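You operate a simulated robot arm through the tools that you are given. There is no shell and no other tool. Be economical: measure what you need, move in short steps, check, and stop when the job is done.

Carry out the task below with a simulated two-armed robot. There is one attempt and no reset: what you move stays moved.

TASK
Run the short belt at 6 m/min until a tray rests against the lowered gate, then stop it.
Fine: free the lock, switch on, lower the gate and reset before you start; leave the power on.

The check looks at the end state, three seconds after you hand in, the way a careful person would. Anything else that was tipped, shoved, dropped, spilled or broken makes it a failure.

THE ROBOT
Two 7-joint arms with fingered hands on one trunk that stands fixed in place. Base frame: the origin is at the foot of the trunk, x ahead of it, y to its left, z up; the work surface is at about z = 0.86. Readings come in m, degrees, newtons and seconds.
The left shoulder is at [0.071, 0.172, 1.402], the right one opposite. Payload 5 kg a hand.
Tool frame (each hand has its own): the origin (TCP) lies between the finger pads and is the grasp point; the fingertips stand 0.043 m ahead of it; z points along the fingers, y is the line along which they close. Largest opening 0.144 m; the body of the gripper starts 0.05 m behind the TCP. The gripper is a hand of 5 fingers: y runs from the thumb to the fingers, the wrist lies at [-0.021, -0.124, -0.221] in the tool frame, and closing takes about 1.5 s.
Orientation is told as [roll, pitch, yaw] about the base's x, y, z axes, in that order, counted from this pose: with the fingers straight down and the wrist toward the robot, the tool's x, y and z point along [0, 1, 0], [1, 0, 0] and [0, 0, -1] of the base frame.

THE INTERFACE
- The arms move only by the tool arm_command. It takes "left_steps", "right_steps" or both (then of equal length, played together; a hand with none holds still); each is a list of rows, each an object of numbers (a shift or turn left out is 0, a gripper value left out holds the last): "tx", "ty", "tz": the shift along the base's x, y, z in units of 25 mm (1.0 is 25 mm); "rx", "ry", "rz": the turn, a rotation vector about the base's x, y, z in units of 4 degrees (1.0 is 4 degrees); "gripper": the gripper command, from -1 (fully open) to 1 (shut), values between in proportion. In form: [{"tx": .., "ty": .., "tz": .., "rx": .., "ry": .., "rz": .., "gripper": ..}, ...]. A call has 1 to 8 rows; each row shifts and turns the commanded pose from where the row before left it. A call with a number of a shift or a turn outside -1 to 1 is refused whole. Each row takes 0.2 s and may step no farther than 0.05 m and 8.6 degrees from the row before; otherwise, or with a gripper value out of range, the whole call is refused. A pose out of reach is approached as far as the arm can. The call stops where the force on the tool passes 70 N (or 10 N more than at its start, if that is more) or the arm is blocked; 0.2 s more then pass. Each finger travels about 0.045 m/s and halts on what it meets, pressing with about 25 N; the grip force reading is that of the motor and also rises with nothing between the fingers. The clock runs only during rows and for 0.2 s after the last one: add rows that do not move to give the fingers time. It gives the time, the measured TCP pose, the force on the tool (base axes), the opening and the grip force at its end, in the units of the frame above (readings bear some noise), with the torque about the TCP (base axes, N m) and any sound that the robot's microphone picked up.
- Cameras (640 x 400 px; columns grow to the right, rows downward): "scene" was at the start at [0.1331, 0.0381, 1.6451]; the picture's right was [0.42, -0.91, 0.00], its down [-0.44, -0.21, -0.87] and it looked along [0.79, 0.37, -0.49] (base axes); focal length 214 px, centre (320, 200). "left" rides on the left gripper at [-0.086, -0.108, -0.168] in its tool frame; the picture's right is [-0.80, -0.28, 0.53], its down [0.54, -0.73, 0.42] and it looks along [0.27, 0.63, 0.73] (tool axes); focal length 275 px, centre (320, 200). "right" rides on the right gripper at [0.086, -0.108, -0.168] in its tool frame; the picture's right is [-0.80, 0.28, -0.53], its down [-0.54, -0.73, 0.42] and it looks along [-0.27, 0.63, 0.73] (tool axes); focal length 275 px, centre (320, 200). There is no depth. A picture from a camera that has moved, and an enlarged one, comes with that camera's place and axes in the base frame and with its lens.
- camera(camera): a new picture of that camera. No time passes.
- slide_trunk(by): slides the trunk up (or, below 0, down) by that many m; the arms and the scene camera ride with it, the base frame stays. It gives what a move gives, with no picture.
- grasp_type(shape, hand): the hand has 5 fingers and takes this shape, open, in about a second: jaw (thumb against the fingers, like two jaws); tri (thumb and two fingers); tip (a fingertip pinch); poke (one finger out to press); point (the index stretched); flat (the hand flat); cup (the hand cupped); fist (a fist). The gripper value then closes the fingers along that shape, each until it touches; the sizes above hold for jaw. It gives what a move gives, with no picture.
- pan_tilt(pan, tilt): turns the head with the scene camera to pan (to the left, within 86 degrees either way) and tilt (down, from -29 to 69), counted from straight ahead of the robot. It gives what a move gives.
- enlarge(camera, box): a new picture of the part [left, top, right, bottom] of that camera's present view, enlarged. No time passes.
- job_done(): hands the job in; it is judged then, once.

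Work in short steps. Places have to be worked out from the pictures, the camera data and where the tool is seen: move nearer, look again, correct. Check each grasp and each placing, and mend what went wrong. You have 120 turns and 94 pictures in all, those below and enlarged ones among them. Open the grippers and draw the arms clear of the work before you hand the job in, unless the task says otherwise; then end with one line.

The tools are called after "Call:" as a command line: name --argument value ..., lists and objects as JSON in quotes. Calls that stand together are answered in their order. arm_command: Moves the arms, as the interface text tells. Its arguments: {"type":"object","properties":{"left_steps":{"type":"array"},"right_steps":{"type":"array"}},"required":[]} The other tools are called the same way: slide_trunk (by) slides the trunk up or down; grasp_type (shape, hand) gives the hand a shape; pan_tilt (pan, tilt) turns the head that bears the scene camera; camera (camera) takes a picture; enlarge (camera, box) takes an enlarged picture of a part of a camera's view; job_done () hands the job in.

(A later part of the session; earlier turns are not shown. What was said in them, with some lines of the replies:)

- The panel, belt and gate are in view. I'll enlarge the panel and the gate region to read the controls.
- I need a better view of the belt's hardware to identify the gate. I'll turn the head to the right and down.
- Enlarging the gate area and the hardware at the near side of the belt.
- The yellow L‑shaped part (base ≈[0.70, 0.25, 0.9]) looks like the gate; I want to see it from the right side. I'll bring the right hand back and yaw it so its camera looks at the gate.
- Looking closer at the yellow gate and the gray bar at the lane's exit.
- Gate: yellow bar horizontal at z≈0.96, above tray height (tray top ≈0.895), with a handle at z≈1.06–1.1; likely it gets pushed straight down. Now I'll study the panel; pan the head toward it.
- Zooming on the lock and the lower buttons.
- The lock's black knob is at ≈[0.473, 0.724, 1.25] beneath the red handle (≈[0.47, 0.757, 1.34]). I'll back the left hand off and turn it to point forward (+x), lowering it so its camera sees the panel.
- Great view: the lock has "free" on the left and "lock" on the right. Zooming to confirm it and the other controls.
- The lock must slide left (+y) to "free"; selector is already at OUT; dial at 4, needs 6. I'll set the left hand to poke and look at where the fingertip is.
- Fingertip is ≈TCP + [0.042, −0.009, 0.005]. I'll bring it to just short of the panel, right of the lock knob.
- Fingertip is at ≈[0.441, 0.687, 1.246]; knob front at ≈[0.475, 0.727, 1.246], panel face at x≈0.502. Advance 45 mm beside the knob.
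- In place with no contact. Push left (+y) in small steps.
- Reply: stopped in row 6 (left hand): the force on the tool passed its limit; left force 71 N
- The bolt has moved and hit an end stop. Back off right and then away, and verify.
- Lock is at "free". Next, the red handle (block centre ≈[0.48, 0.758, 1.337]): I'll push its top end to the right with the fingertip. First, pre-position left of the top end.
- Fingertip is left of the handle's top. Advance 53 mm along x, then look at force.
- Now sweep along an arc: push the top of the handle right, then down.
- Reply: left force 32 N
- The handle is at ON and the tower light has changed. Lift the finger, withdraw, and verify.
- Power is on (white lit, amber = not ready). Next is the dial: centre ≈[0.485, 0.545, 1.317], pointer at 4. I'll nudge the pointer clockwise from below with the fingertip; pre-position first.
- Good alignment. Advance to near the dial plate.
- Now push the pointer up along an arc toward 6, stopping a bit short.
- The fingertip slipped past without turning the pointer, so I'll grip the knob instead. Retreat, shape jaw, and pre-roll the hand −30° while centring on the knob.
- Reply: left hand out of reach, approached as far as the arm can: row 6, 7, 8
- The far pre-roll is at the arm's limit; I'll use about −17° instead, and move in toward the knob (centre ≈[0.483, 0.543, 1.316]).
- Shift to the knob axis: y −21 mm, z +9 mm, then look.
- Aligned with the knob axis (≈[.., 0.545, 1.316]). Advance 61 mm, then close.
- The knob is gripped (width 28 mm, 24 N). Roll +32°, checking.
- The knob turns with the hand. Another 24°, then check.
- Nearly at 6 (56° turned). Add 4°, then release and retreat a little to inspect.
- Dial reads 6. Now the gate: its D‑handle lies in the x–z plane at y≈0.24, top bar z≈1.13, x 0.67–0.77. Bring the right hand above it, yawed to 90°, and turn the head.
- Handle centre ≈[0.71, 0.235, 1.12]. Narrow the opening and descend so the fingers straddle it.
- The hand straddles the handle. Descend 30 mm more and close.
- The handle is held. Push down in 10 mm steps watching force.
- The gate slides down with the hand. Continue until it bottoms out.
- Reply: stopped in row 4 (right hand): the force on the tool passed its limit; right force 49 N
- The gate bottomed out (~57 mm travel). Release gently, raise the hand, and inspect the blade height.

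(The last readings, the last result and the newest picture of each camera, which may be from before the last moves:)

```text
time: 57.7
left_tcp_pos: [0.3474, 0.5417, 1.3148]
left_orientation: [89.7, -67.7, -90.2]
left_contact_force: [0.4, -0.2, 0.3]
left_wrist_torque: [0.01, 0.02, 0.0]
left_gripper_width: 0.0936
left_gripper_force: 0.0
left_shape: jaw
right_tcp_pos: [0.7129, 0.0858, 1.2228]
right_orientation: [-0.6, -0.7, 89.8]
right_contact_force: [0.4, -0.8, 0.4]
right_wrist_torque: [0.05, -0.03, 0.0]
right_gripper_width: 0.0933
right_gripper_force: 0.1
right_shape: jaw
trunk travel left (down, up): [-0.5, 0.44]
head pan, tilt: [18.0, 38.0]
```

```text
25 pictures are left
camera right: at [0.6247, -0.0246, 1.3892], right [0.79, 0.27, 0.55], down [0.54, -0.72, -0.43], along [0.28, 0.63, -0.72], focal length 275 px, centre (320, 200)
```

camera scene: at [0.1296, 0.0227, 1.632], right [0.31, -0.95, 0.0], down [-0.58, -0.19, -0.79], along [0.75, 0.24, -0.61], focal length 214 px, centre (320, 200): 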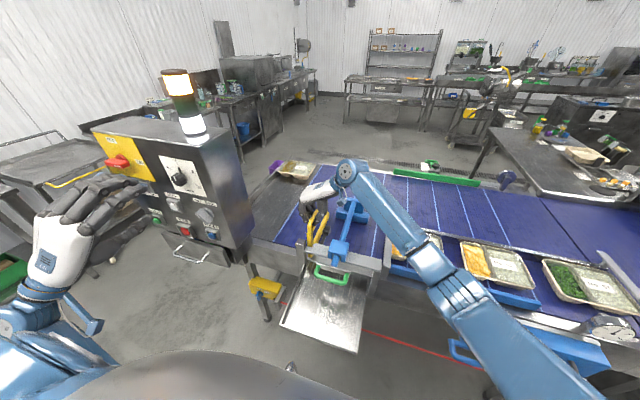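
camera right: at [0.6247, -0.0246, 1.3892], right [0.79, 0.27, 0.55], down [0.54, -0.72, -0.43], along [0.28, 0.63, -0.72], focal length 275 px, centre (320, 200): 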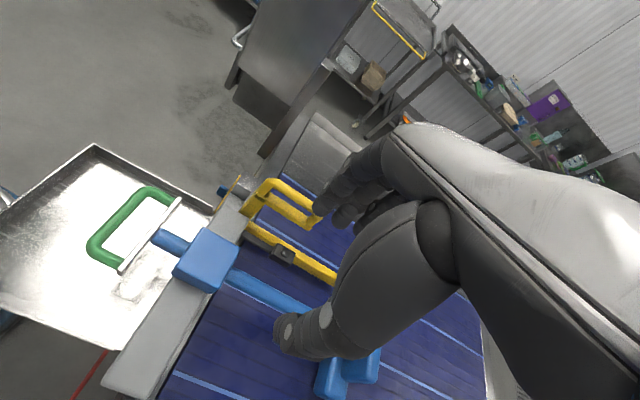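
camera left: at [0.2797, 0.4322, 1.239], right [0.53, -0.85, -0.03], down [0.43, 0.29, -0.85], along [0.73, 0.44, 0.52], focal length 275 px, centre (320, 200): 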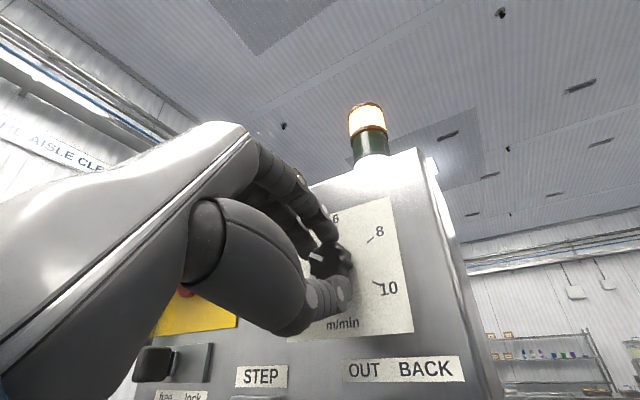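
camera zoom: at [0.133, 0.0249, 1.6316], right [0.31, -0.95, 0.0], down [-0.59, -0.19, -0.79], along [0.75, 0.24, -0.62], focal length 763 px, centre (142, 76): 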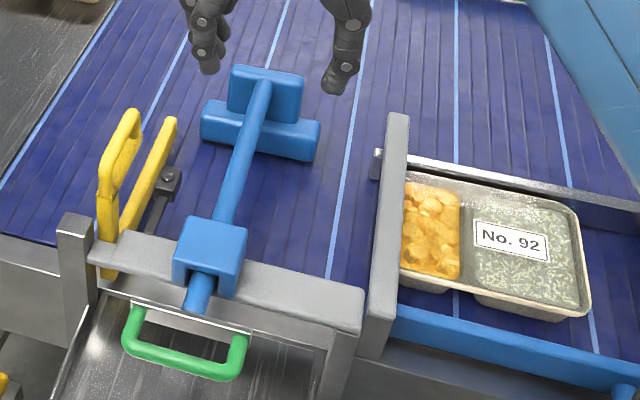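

Gate is down (blade z≈0.90). Now the RESET button ([0.492, 0.52, 1.098]) with the left hand in poke; roll it back upright and lower to hover in front.

Call:
grasp_type --hand "left" --shape "poke"

Call:
arm_command --left_steps '[{"rx": -0.7, "tz": -1, "ty": -0.1}, {"rx": -0.7, "tz": -1, "ty": -0.1}, {"rx": -0.7, "tz": -1, "ty": -0.1}, {"rx": -0.7, "tz": -1, "ty": -0.1}, {"rx": -0.7, "tz": -1, "ty": -0.1}, {"rx": -0.7, "tz": -1}, {"rx": -0.7, "tz": -1}, {"rx": -0.7, "tz": -1}]'

Call:
arm_command --left_steps '[{"tx": 0.7, "tz": -0.8}, {"tx": 0.7}, {"tx": 0.7}, {}]'

Call:
enlarge --camera "left" --box '[260, 150, 500, 330]'

Call:
enlarge --camera "scene" --box '[130, 150, 250, 270]'

```text
time: 58.6
left_tcp_pos: [0.3461, 0.5432, 1.3144]
left_orientation: [89.8, -67.8, -90.3]
left_contact_force: [0.4, -0.2, 0.2]
left_wrist_torque: [0.03, -0.01, -0.01]
left_gripper_width: 0.0002
left_gripper_force: 0.1
left_shape: poke
right_tcp_pos: [0.7123, 0.0862, 1.224]
right_orientation: [-0.7, -0.7, 89.6]
right_contact_force: [0.6, -0.2, -0.3]
right_wrist_torque: [0.0, 0.0, 0.0]
right_gripper_width: 0.0933
right_gripper_force: 0.1
right_shape: jaw
trunk travel left (down, up): [-0.5, 0.44]
head pan, tilt: [18.0, 38.0]
```

```text
time: 60.6
left_tcp_pos: [0.3487, 0.5644, 1.1538]
left_orientation: [91.7, -82.7, -92.6]
left_contact_force: [-1.2, 0.2, 0.4]
left_wrist_torque: [0.0, -0.02, -0.02]
left_gripper_width: 0.0
left_gripper_force: 0.1
left_shape: poke
right_tcp_pos: [0.7126, 0.0861, 1.2235]
right_orientation: [-0.6, -0.6, 89.6]
right_contact_force: [-0.3, -0.4, -0.7]
right_wrist_torque: [0.03, 0.0, -0.01]
right_gripper_width: 0.0935
right_gripper_force: 0.1
right_shape: jaw
trunk travel left (down, up): [-0.5, 0.44]
head pan, tilt: [18.0, 38.0]
stopped in row 8 (left hand): the arm was blocked; the commanded pose is now the measured one
```

```text
time: 61.6
left_tcp_pos: [0.4015, 0.5652, 1.1355]
left_orientation: [92.2, -82.8, -93.0]
left_contact_force: [0.3, 0.3, 0.8]
left_wrist_torque: [-0.01, -0.01, -0.02]
left_gripper_width: 0.0
left_gripper_force: 0.1
left_shape: poke
right_tcp_pos: [0.7122, 0.0875, 1.2237]
right_orientation: [-0.6, -0.6, 89.8]
right_contact_force: [0.0, 0.6, -0.4]
right_wrist_torque: [0.0, 0.01, -0.01]
right_gripper_width: 0.0934
right_gripper_force: 0.1
right_shape: jaw
trunk travel left (down, up): [-0.5, 0.44]
head pan, tilt: [18.0, 38.0]
```

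```text
2.22 times, centred on (380, 240) of left
camera zoom: at [0.2336, 0.4965, 1.0166], right [0.52, -0.76, -0.38], down [0.44, 0.62, -0.65], along [0.73, 0.18, 0.66], focal length 612 px, centre (187, 111)
```

zoom: 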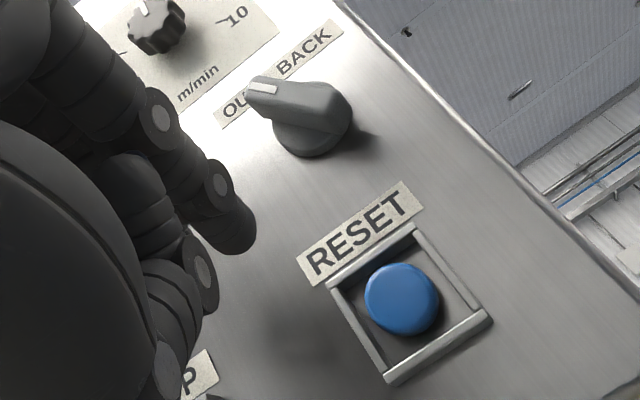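

```text
3.33 times, centred on (190, 210) of scene
camera zoom: at [0.1326, 0.0265, 1.6316], right [0.31, -0.95, 0.0], down [-0.59, -0.19, -0.79], along [0.75, 0.24, -0.62], focal length 715 px, centre (753, 167)
```

zoom: 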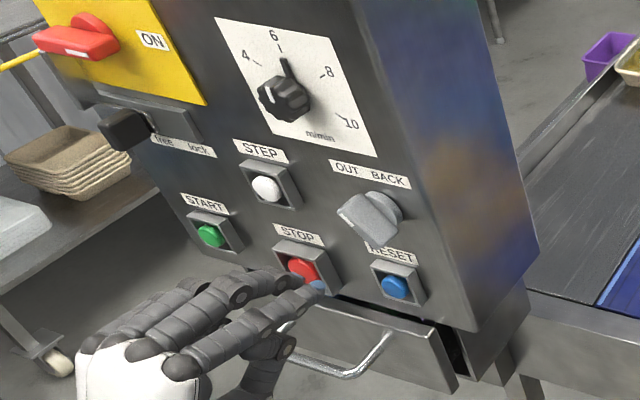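

The arm was cramped near my own trunk; with more roll it's comfortable. Roll +20° and move in front of RESET.

Call:
arm_command --left_steps '[{"rx": 1, "ty": -0.29, "tz": -0.3}, {"rx": 1, "ty": -0.29, "tz": -0.3}, {"rx": 1, "ty": -0.29, "tz": -0.3}, {"rx": 1, "ty": -0.29, "tz": -0.3}, {"rx": 1, "ty": -0.29, "tz": -0.3}, {}]'

Call:
enlarge --camera "scene" --box '[130, 170, 250, 270]'

Call:
enlarge --camera "left" --box '[260, 150, 500, 330]'

```text
time: 63.0
left_tcp_pos: [0.4008, 0.526, 1.0961]
left_orientation: [89.7, -62.9, -90.7]
left_contact_force: [0.1, 0.0, 0.5]
left_wrist_torque: [-0.01, -0.02, -0.02]
left_gripper_width: 0.0
left_gripper_force: 0.0
left_shape: poke
right_tcp_pos: [0.7128, 0.0875, 1.2245]
right_orientation: [-0.6, -0.7, 89.7]
right_contact_force: [-0.6, -0.8, 0.8]
right_wrist_torque: [-0.02, 0.0, 0.01]
right_gripper_width: 0.0934
right_gripper_force: 0.1
right_shape: jaw
trunk travel left (down, up): [-0.5, 0.44]
head pan, tilt: [18.0, 38.0]
```

```text
4.00 times, centred on (190, 220) of scene
camera zoom: at [0.1329, 0.0264, 1.6316], right [0.31, -0.95, 0.0], down [-0.59, -0.19, -0.79], along [0.75, 0.24, -0.62], focal length 858 px, centre (840, 120)
```

zoom: 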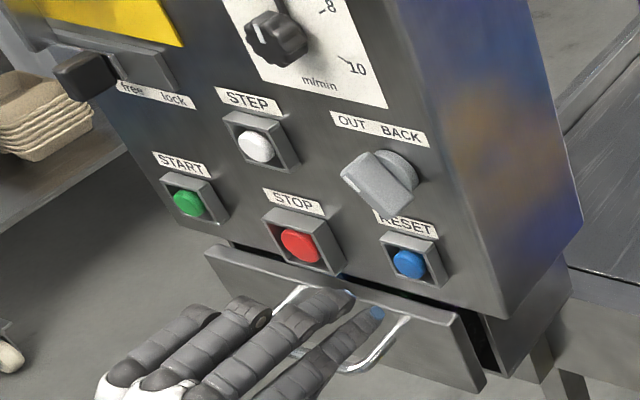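

```text
2.22 times, centred on (380, 240) of left
camera zoom: at [0.2328, 0.504, 0.9615], right [0.52, -0.59, -0.62], down [0.44, 0.81, -0.4], along [0.73, -0.06, 0.68], focal length 612 px, centre (187, 111)
```

zoom: 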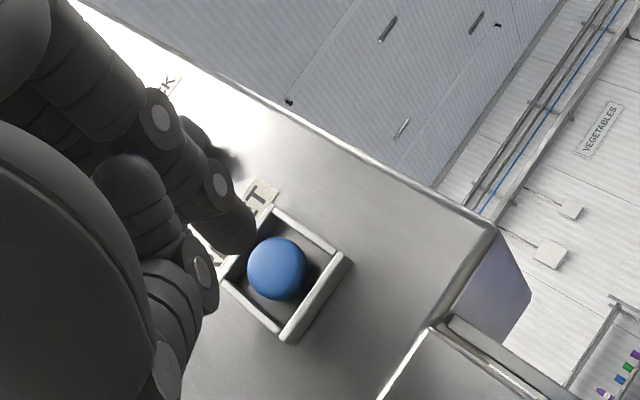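

Tip needs +6 mm in z. Correct and press RESET.

Call:
arm_command --left_steps '[{"tz": 0.25, "ty": 0.08}, {"tx": 0.7}, {"tx": 0.7}, {"tx": 0.3}, {"tx": 0.25}, {}]'

Call:
enlarge --camera "scene" --box '[130, 60, 250, 270]'

```text
time: 64.4
left_tcp_pos: [0.4464, 0.5295, 1.1041]
left_orientation: [90.2, -62.7, -91.0]
left_contact_force: [-28.8, -6.0, 0.1]
left_wrist_torque: [0.01, -0.01, 0.11]
left_gripper_width: 0.0
left_gripper_force: 0.1
left_shape: poke
right_tcp_pos: [0.7077, 0.0859, 1.226]
right_orientation: [-0.7, -0.7, 89.8]
right_contact_force: [0.4, 0.3, 0.0]
right_wrist_torque: [0.03, -0.01, 0.01]
right_gripper_width: 0.0934
right_gripper_force: 0.1
right_shape: jaw
trunk travel left (down, up): [-0.5, 0.44]
head pan, tilt: [18.0, 38.0]
heard: click
```

```text
1.90 times, centred on (190, 165) of scene
camera zoom: at [0.1275, 0.0254, 1.632], right [0.31, -0.95, 0.0], down [-0.58, -0.19, -0.79], along [0.75, 0.24, -0.61], focal length 408 px, centre (568, 267)
```

zoom: 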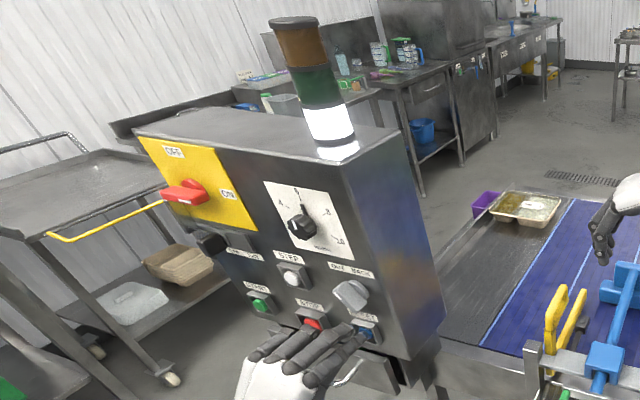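

Click heard and amber went out: reset is done. Withdraw and move in front of START (≈[0.49, 0.762, 1.095]).

Call:
arm_command --left_steps '[{"tx": -1}, {"tx": -0.86, "ty": 0.5}, {"ty": 1}, {"ty": 1}, {"ty": 1}, {"ty": 1}, {"ty": 1}, {"ty": 1}]'

Call:
arm_command --left_steps '[{"ty": 1}, {"ty": 1}, {"ty": 1}, {"ty": 0.2}, {}]'

Call:
enlarge --camera "scene" --box '[120, 180, 240, 280]'

Call:
enlarge --camera "left" --box '[260, 150, 500, 330]'

```text
time: 66.2
left_tcp_pos: [0.4031, 0.6911, 1.1005]
left_orientation: [89.8, -62.9, -90.7]
left_contact_force: [0.3, 0.7, -0.6]
left_wrist_torque: [0.01, -0.01, -0.05]
left_gripper_width: 0.0001
left_gripper_force: 0.1
left_shape: poke
right_tcp_pos: [0.7111, 0.0885, 1.2243]
right_orientation: [-0.6, -0.6, 89.9]
right_contact_force: [0.4, 0.4, -0.1]
right_wrist_torque: [-0.05, 0.0, -0.01]
right_gripper_width: 0.0934
right_gripper_force: 0.2
right_shape: jaw
trunk travel left (down, up): [-0.5, 0.44]
head pan, tilt: [18.0, 38.0]
```

```text
time: 67.4
left_tcp_pos: [0.4024, 0.7712, 1.1021]
left_orientation: [89.8, -62.8, -90.6]
left_contact_force: [-0.4, -0.4, 0.0]
left_wrist_torque: [-0.02, 0.0, 0.01]
left_gripper_width: 0.0001
left_gripper_force: 0.0
left_shape: poke
right_tcp_pos: [0.7122, 0.0873, 1.2242]
right_orientation: [-0.7, -0.6, 89.6]
right_contact_force: [0.7, 0.4, -0.4]
right_wrist_torque: [0.0, 0.01, -0.01]
right_gripper_width: 0.0932
right_gripper_force: 0.1
right_shape: jaw
trunk travel left (down, up): [-0.5, 0.44]
head pan, tilt: [18.0, 38.0]
```

```text
4.00 times, centred on (180, 230) of scene
camera zoom: at [0.1329, 0.0264, 1.6316], right [0.31, -0.95, 0.0], down [-0.59, -0.19, -0.79], along [0.75, 0.24, -0.62], focal length 858 px, centre (880, 80)
```

zoom: 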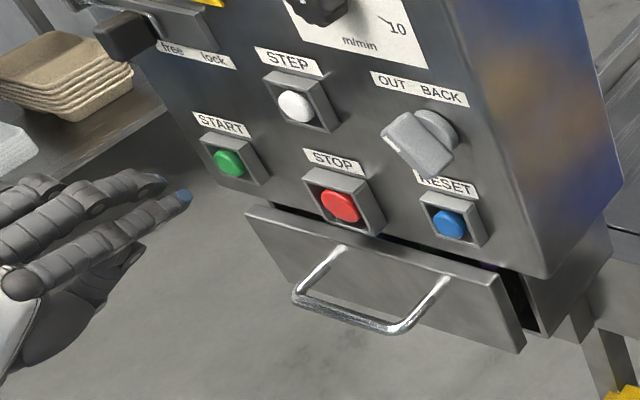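

```text
2.22 times, centred on (380, 240) of left
camera zoom: at [0.2361, 0.7473, 0.9678], right [0.52, -0.59, -0.62], down [0.44, 0.81, -0.4], along [0.73, -0.06, 0.68], focal length 612 px, centre (187, 111)
```

zoom: 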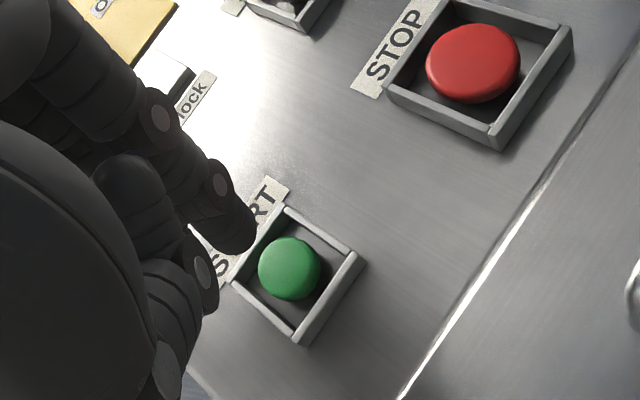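

Everything aligned: START here, STOP at ΔTCP ≈ (−0.122 y, −0.017 z). Press START, pull back and begin moving to STOP.

Call:
arm_command --left_steps '[{"tx": 0.7, "ty": -0.08}, {"tx": 0.7}, {"tx": 0.35}, {"tx": 0.2}, {}, {"tx": -1}, {"tx": -0.4, "ty": -0.9, "tz": -0.2}, {"ty": -1, "tz": -0.2}]'

Call:
camera --camera "scene"

```text
time: 69.2
left_tcp_pos: [0.4155, 0.7241, 1.093]
left_orientation: [89.7, -62.8, -90.6]
left_contact_force: [0.6, 0.4, 1.1]
left_wrist_torque: [-0.02, -0.01, -0.04]
left_gripper_width: 0.0003
left_gripper_force: 0.0
left_shape: poke
right_tcp_pos: [0.7116, 0.0869, 1.2235]
right_orientation: [-0.6, -0.7, 89.8]
right_contact_force: [0.6, -0.3, -0.9]
right_wrist_torque: [0.0, -0.01, 0.01]
right_gripper_width: 0.0936
right_gripper_force: 0.1
right_shape: jaw
trunk travel left (down, up): [-0.5, 0.44]
head pan, tilt: [18.0, 38.0]
heard: click
```

```text
17 pictures are left
camera scene: at [0.1332, 0.0255, 1.6316], right [0.31, -0.95, 0.0], down [-0.59, -0.19, -0.79], along [0.75, 0.24, -0.62], focal length 214 px, centre (320, 200)
```

scene: 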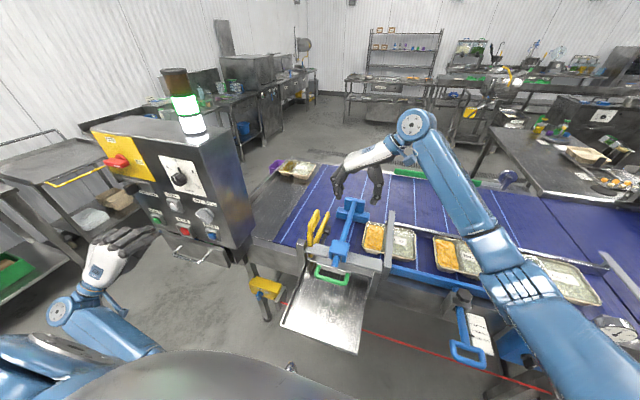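

Green is lit and trays move toward the gate. Move to hover in front of STOP.

Call:
arm_command --left_steps '[{"ty": -1, "tz": -0.15}, {"ty": -1, "tz": -0.15}, {"ty": -1}]'

Call:
camera --camera "scene"

```text
time: 70.0
left_tcp_pos: [0.4143, 0.6483, 1.0839]
left_orientation: [89.8, -62.8, -90.6]
left_contact_force: [0.2, -0.5, 1.0]
left_wrist_torque: [-0.02, 0.03, 0.01]
left_gripper_width: 0.0001
left_gripper_force: 0.1
left_shape: poke
right_tcp_pos: [0.7124, 0.0873, 1.2235]
right_orientation: [-0.7, -0.6, 89.8]
right_contact_force: [0.3, 0.0, -0.3]
right_wrist_torque: [0.02, 0.01, -0.01]
right_gripper_width: 0.0934
right_gripper_force: 0.0
right_shape: jaw
trunk travel left (down, up): [-0.5, 0.44]
head pan, tilt: [18.0, 38.0]
```

```text
16 pictures are left
camera scene: at [0.1328, 0.0257, 1.6316], right [0.31, -0.95, 0.0], down [-0.59, -0.19, -0.79], along [0.75, 0.24, -0.62], focal length 214 px, centre (320, 200)
```

scene: 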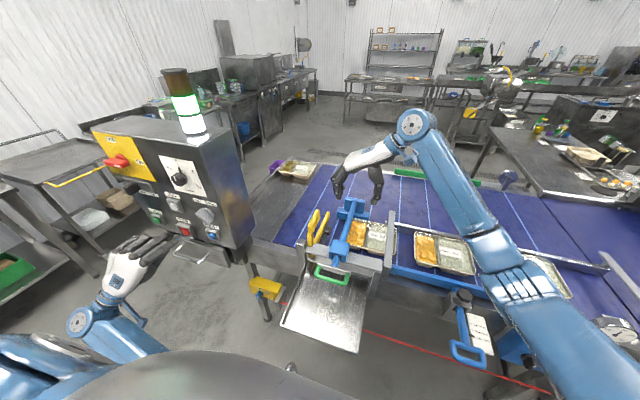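

Tray edge at y≈0.10, gate face at ≈0.22: about 1.2 s remain. Approach the button a little while waiting 0.8 s.

Call:
arm_command --left_steps '[{"tx": 0.4}, {}, {}]'

Call:
enlarge --camera "scene" --box '[280, 180, 480, 300]'

```text
time: 70.8
left_tcp_pos: [0.4258, 0.6481, 1.0845]
left_orientation: [89.8, -62.9, -90.7]
left_contact_force: [-0.1, -0.2, 0.0]
left_wrist_torque: [0.02, 0.01, 0.02]
left_gripper_width: 0.0001
left_gripper_force: 0.0
left_shape: poke
right_tcp_pos: [0.7127, 0.0868, 1.2237]
right_orientation: [-0.7, -0.6, 89.7]
right_contact_force: [0.0, -0.8, -0.1]
right_wrist_torque: [-0.03, 0.01, 0.04]
right_gripper_width: 0.0934
right_gripper_force: 0.2
right_shape: jaw
trunk travel left (down, up): [-0.5, 0.44]
head pan, tilt: [18.0, 38.0]
```

```text
3.20 times, centred on (380, 240) of scene
camera zoom: at [0.1327, 0.0266, 1.6316], right [0.31, -0.95, 0.0], down [-0.59, -0.19, -0.79], along [0.75, 0.24, -0.62], focal length 686 px, centre (128, 72)
```

zoom: 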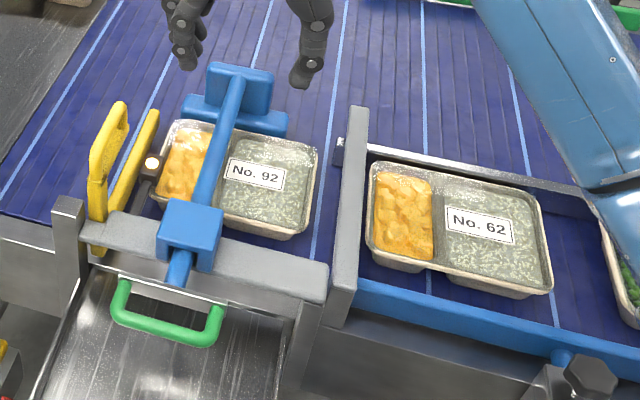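

The sensor light is on and about 3–4 cm remain. Wait 0.4 s and then press STOP.

Call:
arm_command --left_steps '[{}, {}, {"tx": 0.4}, {"tx": 0.35}, {"tx": 0.15}, {}]'

Call:
enlarge --camera "scene" --box '[280, 180, 480, 300]'

Call:
enlarge --camera "scene" --box '[80, 60, 260, 280]'

```text
time: 72.2
left_tcp_pos: [0.4432, 0.6457, 1.0872]
left_orientation: [90.4, -62.8, -91.2]
left_contact_force: [-36.5, -6.7, 6.6]
left_wrist_torque: [0.14, -0.3, 0.44]
left_gripper_width: 0.0002
left_gripper_force: 0.1
left_shape: poke
right_tcp_pos: [0.7077, 0.0856, 1.2272]
right_orientation: [-0.8, -0.7, 89.7]
right_contact_force: [0.3, -0.7, -0.5]
right_wrist_torque: [0.01, -0.04, 0.01]
right_gripper_width: 0.0935
right_gripper_force: 0.0
right_shape: jaw
trunk travel left (down, up): [-0.5, 0.44]
head pan, tilt: [18.0, 38.0]
```

```text
3.20 times, centred on (380, 240) of scene
camera zoom: at [0.1261, 0.0241, 1.6323], right [0.31, -0.95, 0.0], down [-0.58, -0.19, -0.79], along [0.75, 0.25, -0.61], focal length 686 px, centre (128, 72)
```

zoom: 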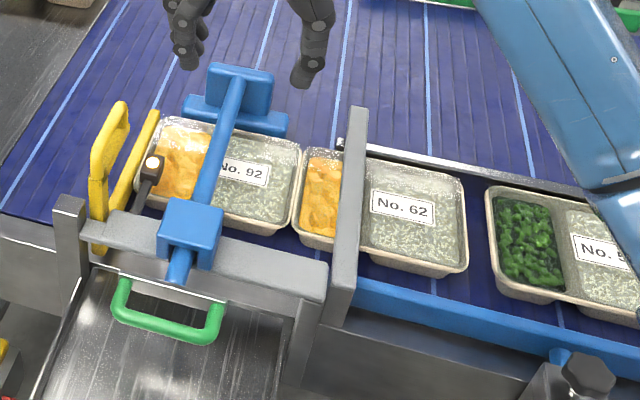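

```text
1.82 times, centred on (170, 170) of scene
camera zoom: at [0.1261, 0.0241, 1.6323], right [0.31, -0.95, 0.0], down [-0.58, -0.19, -0.79], along [0.75, 0.25, -0.61], focal length 390 px, centre (593, 254)
```

zoom: 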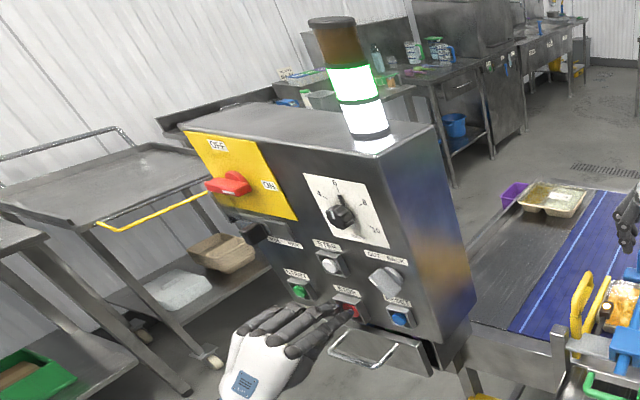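

No click and green is still lit – STOP not actuated. Look at the fingertip through the left camera (no time passes).

Call:
enlarge --camera "left" --box '[260, 150, 420, 290]'

Call:
enlarge --camera "scene" --box '[150, 205, 220, 255]'

```text
2.86 times, centred on (340, 220) of left
camera zoom: at [0.2761, 0.6234, 0.9521], right [0.53, -0.59, -0.62], down [0.44, 0.81, -0.39], along [0.73, -0.06, 0.68], focal length 786 px, centre (263, 143)
```

zoom: 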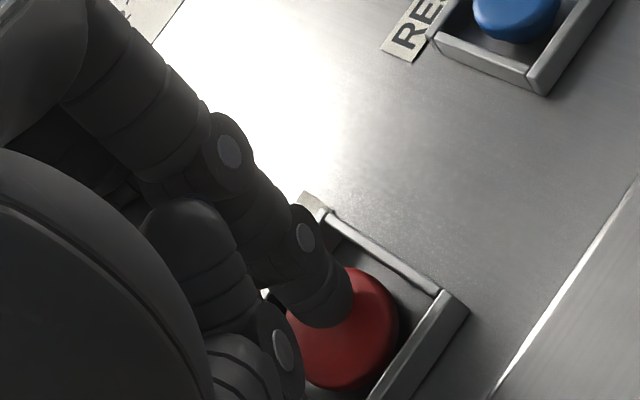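

```text
8.00 times, centred on (185, 230) of scene
camera zoom: at [0.1261, 0.0241, 1.6323], right [0.31, -0.95, 0.0], down [-0.58, -0.19, -0.79], along [0.75, 0.25, -0.61], focal length 1716 px, centre (1400, -40)
```

zoom: 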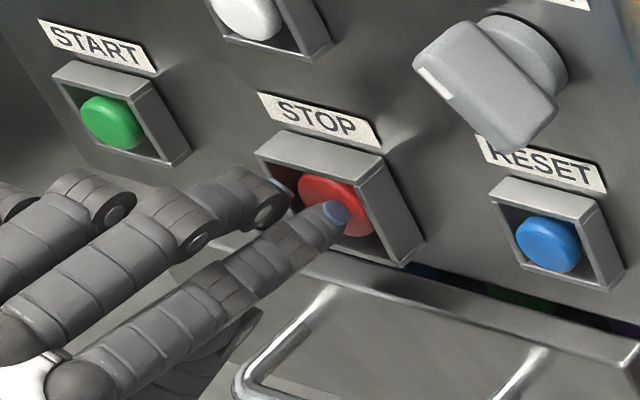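

The index tip is on the button, but the neighbouring finger touches the frame's left edge. Shift slightly right and press harder.

Call:
arm_command --left_steps '[{"tx": -0.3, "ty": -0.2}, {"tx": 0.6}, {"tx": 0.4}]'

Call:
enlarge --camera "scene" --box '[80, 60, 480, 310]'

```text
time: 73.0
left_tcp_pos: [0.4491, 0.6416, 1.0849]
left_orientation: [90.4, -62.7, -91.2]
left_contact_force: [-85.3, -17.7, 4.1]
left_wrist_torque: [0.01, -0.16, -0.93]
left_gripper_width: 0.0001
left_gripper_force: 0.1
left_shape: poke
right_tcp_pos: [0.7046, 0.0875, 1.2262]
right_orientation: [-1.0, -0.6, 89.8]
right_contact_force: [0.3, 1.2, 0.1]
right_wrist_torque: [-0.08, 0.09, 0.02]
right_gripper_width: 0.0935
right_gripper_force: 0.0
right_shape: jaw
trunk travel left (down, up): [-0.5, 0.44]
head pan, tilt: [18.0, 38.0]
heard: click
stopped in row 3 (left hand): the force on the tool passed its limit (the readings are from after the stop); the commanded pose is now the measured one
```

```text
1.60 times, centred on (280, 185) of scene
camera zoom: at [0.1223, 0.0261, 1.6325], right [0.31, -0.95, 0.0], down [-0.58, -0.19, -0.79], along [0.75, 0.25, -0.61], focal length 343 px, centre (384, 224)
```

zoom: 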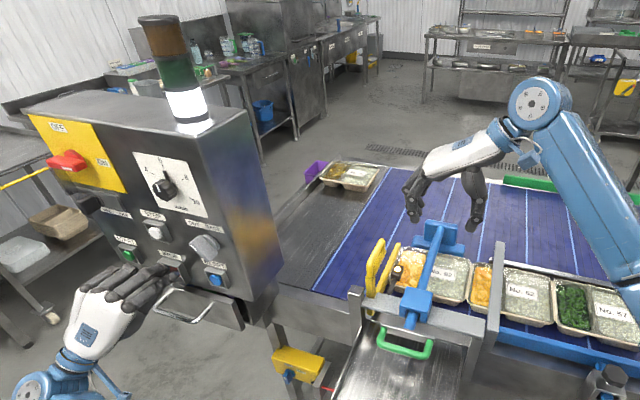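

Click; the green went out and power remains on. Withdraw the left hand straight back, and lift the right arm clear.

Call:
arm_command --left_steps '[{"tx": -1}, {"tx": -1}, {"tx": -1}, {"tx": -1}, {"tx": -1, "ty": 0.3}, {"tx": -1, "ty": 0.3}, {"ty": 0.5}, {"ty": 0.5}]' --right_steps '[{"tz": 1}, {"tz": 1}, {"tz": 1}, {"tz": 1}, {"tz": 1, "ty": -1}, {"tz": 0.5, "ty": -1}, {"ty": -1}, {"ty": -1}]'

Call:
enlarge --camera "scene" --box '[280, 180, 480, 300]'

Call:
enlarge --camera "scene" --box '[80, 60, 260, 280]'

```text
time: 74.8
left_tcp_pos: [0.3112, 0.6809, 1.0831]
left_orientation: [89.4, -62.7, -90.3]
left_contact_force: [-0.8, -0.3, 0.5]
left_wrist_torque: [0.02, 0.02, 0.06]
left_gripper_width: 0.0
left_gripper_force: 0.0
left_shape: poke
right_tcp_pos: [0.7115, -0.0159, 1.3603]
right_orientation: [-0.7, -0.7, 89.7]
right_contact_force: [-1.1, -0.7, -0.3]
right_wrist_torque: [0.01, -0.02, -0.04]
right_gripper_width: 0.0935
right_gripper_force: 0.0
right_shape: jaw
trunk travel left (down, up): [-0.5, 0.44]
head pan, tilt: [18.0, 38.0]
```

```text
3.20 times, centred on (380, 240) of scene
camera zoom: at [0.1322, 0.0249, 1.6317], right [0.31, -0.95, 0.0], down [-0.59, -0.19, -0.79], along [0.75, 0.24, -0.62], focal length 686 px, centre (128, 72)
```

zoom: 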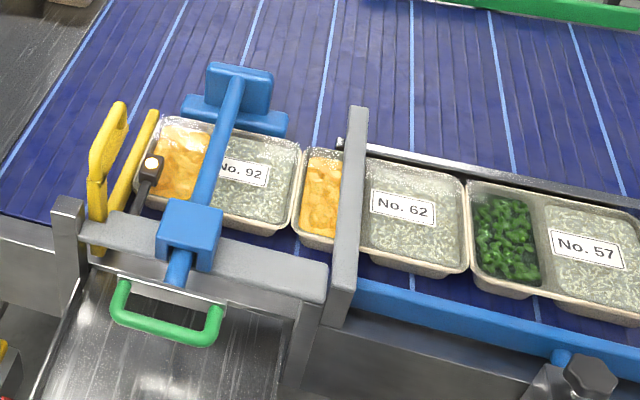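

```text
1.82 times, centred on (170, 170) of scene
camera zoom: at [0.1322, 0.0249, 1.6317], right [0.31, -0.95, 0.0], down [-0.59, -0.19, -0.79], along [0.75, 0.24, -0.62], focal length 390 px, centre (593, 254)
```

zoom: 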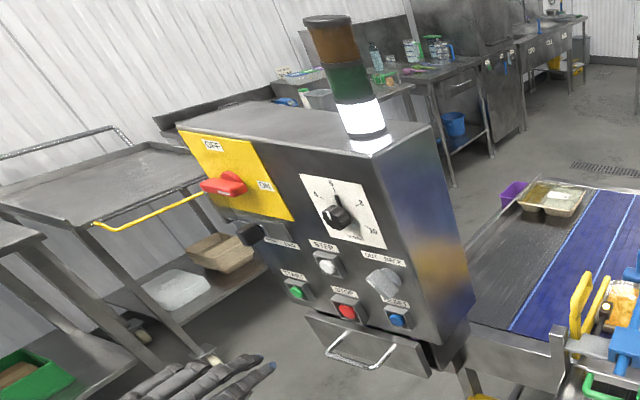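

Tray No. 92 rests against the lowered gate, the belt is stopped, power is on and the dial reads 6. I'll open the left hand and draw both arms further clear.

Call:
grasp_type --hand "left" --shape "jaw"

Call:
arm_command --left_steps '[{"tx": -0.8, "gripper": -1}, {"tx": -0.8}, {"tx": -0.6}, {}, {}, {}]' --right_steps '[{"tz": 0.5, "ty": -1, "gripper": -1}, {"tz": 0.5, "ty": -1}, {"ty": -1}, {}, {}, {}]'

Call:
camera --camera "scene"

```text
time: 75.7
left_tcp_pos: [0.3116, 0.6817, 1.0813]
left_orientation: [89.3, -62.9, -90.4]
left_contact_force: [0.1, 0.1, -1.1]
left_wrist_torque: [0.01, 0.01, -0.03]
left_gripper_width: 0.144
left_gripper_force: 0.0
left_shape: jaw
right_tcp_pos: [0.7123, -0.0139, 1.3588]
right_orientation: [-0.5, -0.6, 89.8]
right_contact_force: [-0.1, -0.3, -0.5]
right_wrist_torque: [-0.04, 0.0, -0.02]
right_gripper_width: 0.0936
right_gripper_force: 0.0
right_shape: jaw
trunk travel left (down, up): [-0.5, 0.44]
head pan, tilt: [18.0, 38.0]
```

```text
time: 77.1
left_tcp_pos: [0.2559, 0.681, 1.0818]
left_orientation: [89.3, -62.9, -90.4]
left_contact_force: [-0.2, 0.1, -0.3]
left_wrist_torque: [0.01, 0.02, -0.02]
left_gripper_width: 0.1438
left_gripper_force: 0.1
left_shape: jaw
right_tcp_pos: [0.7121, -0.0908, 1.386]
right_orientation: [-0.7, -0.7, 89.7]
right_contact_force: [0.4, 0.2, -0.8]
right_wrist_torque: [0.01, -0.02, -0.01]
right_gripper_width: 0.1439
right_gripper_force: 0.0
right_shape: jaw
trunk travel left (down, up): [-0.5, 0.44]
head pan, tilt: [18.0, 38.0]
```

```text
7 pictures are left
camera scene: at [0.1327, 0.0258, 1.6316], right [0.31, -0.95, 0.0], down [-0.59, -0.19, -0.79], along [0.75, 0.24, -0.62], focal length 214 px, centre (320, 200)
```

scene: 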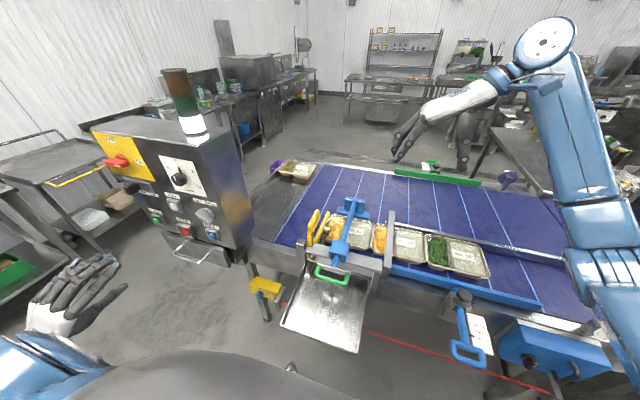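

All conditions hold and both arms are clear with open grippers; handing in.

Call:
job_done

```text
The job is handed in.
```

The belt ran at 6 m/min until tray No. 92 rested against the lowered gate, then I stopped it; the power is still on. My first press on STOP didn't register, so the belt ran about a second longer and trays 62 and 57 closed up behind it, all upright.
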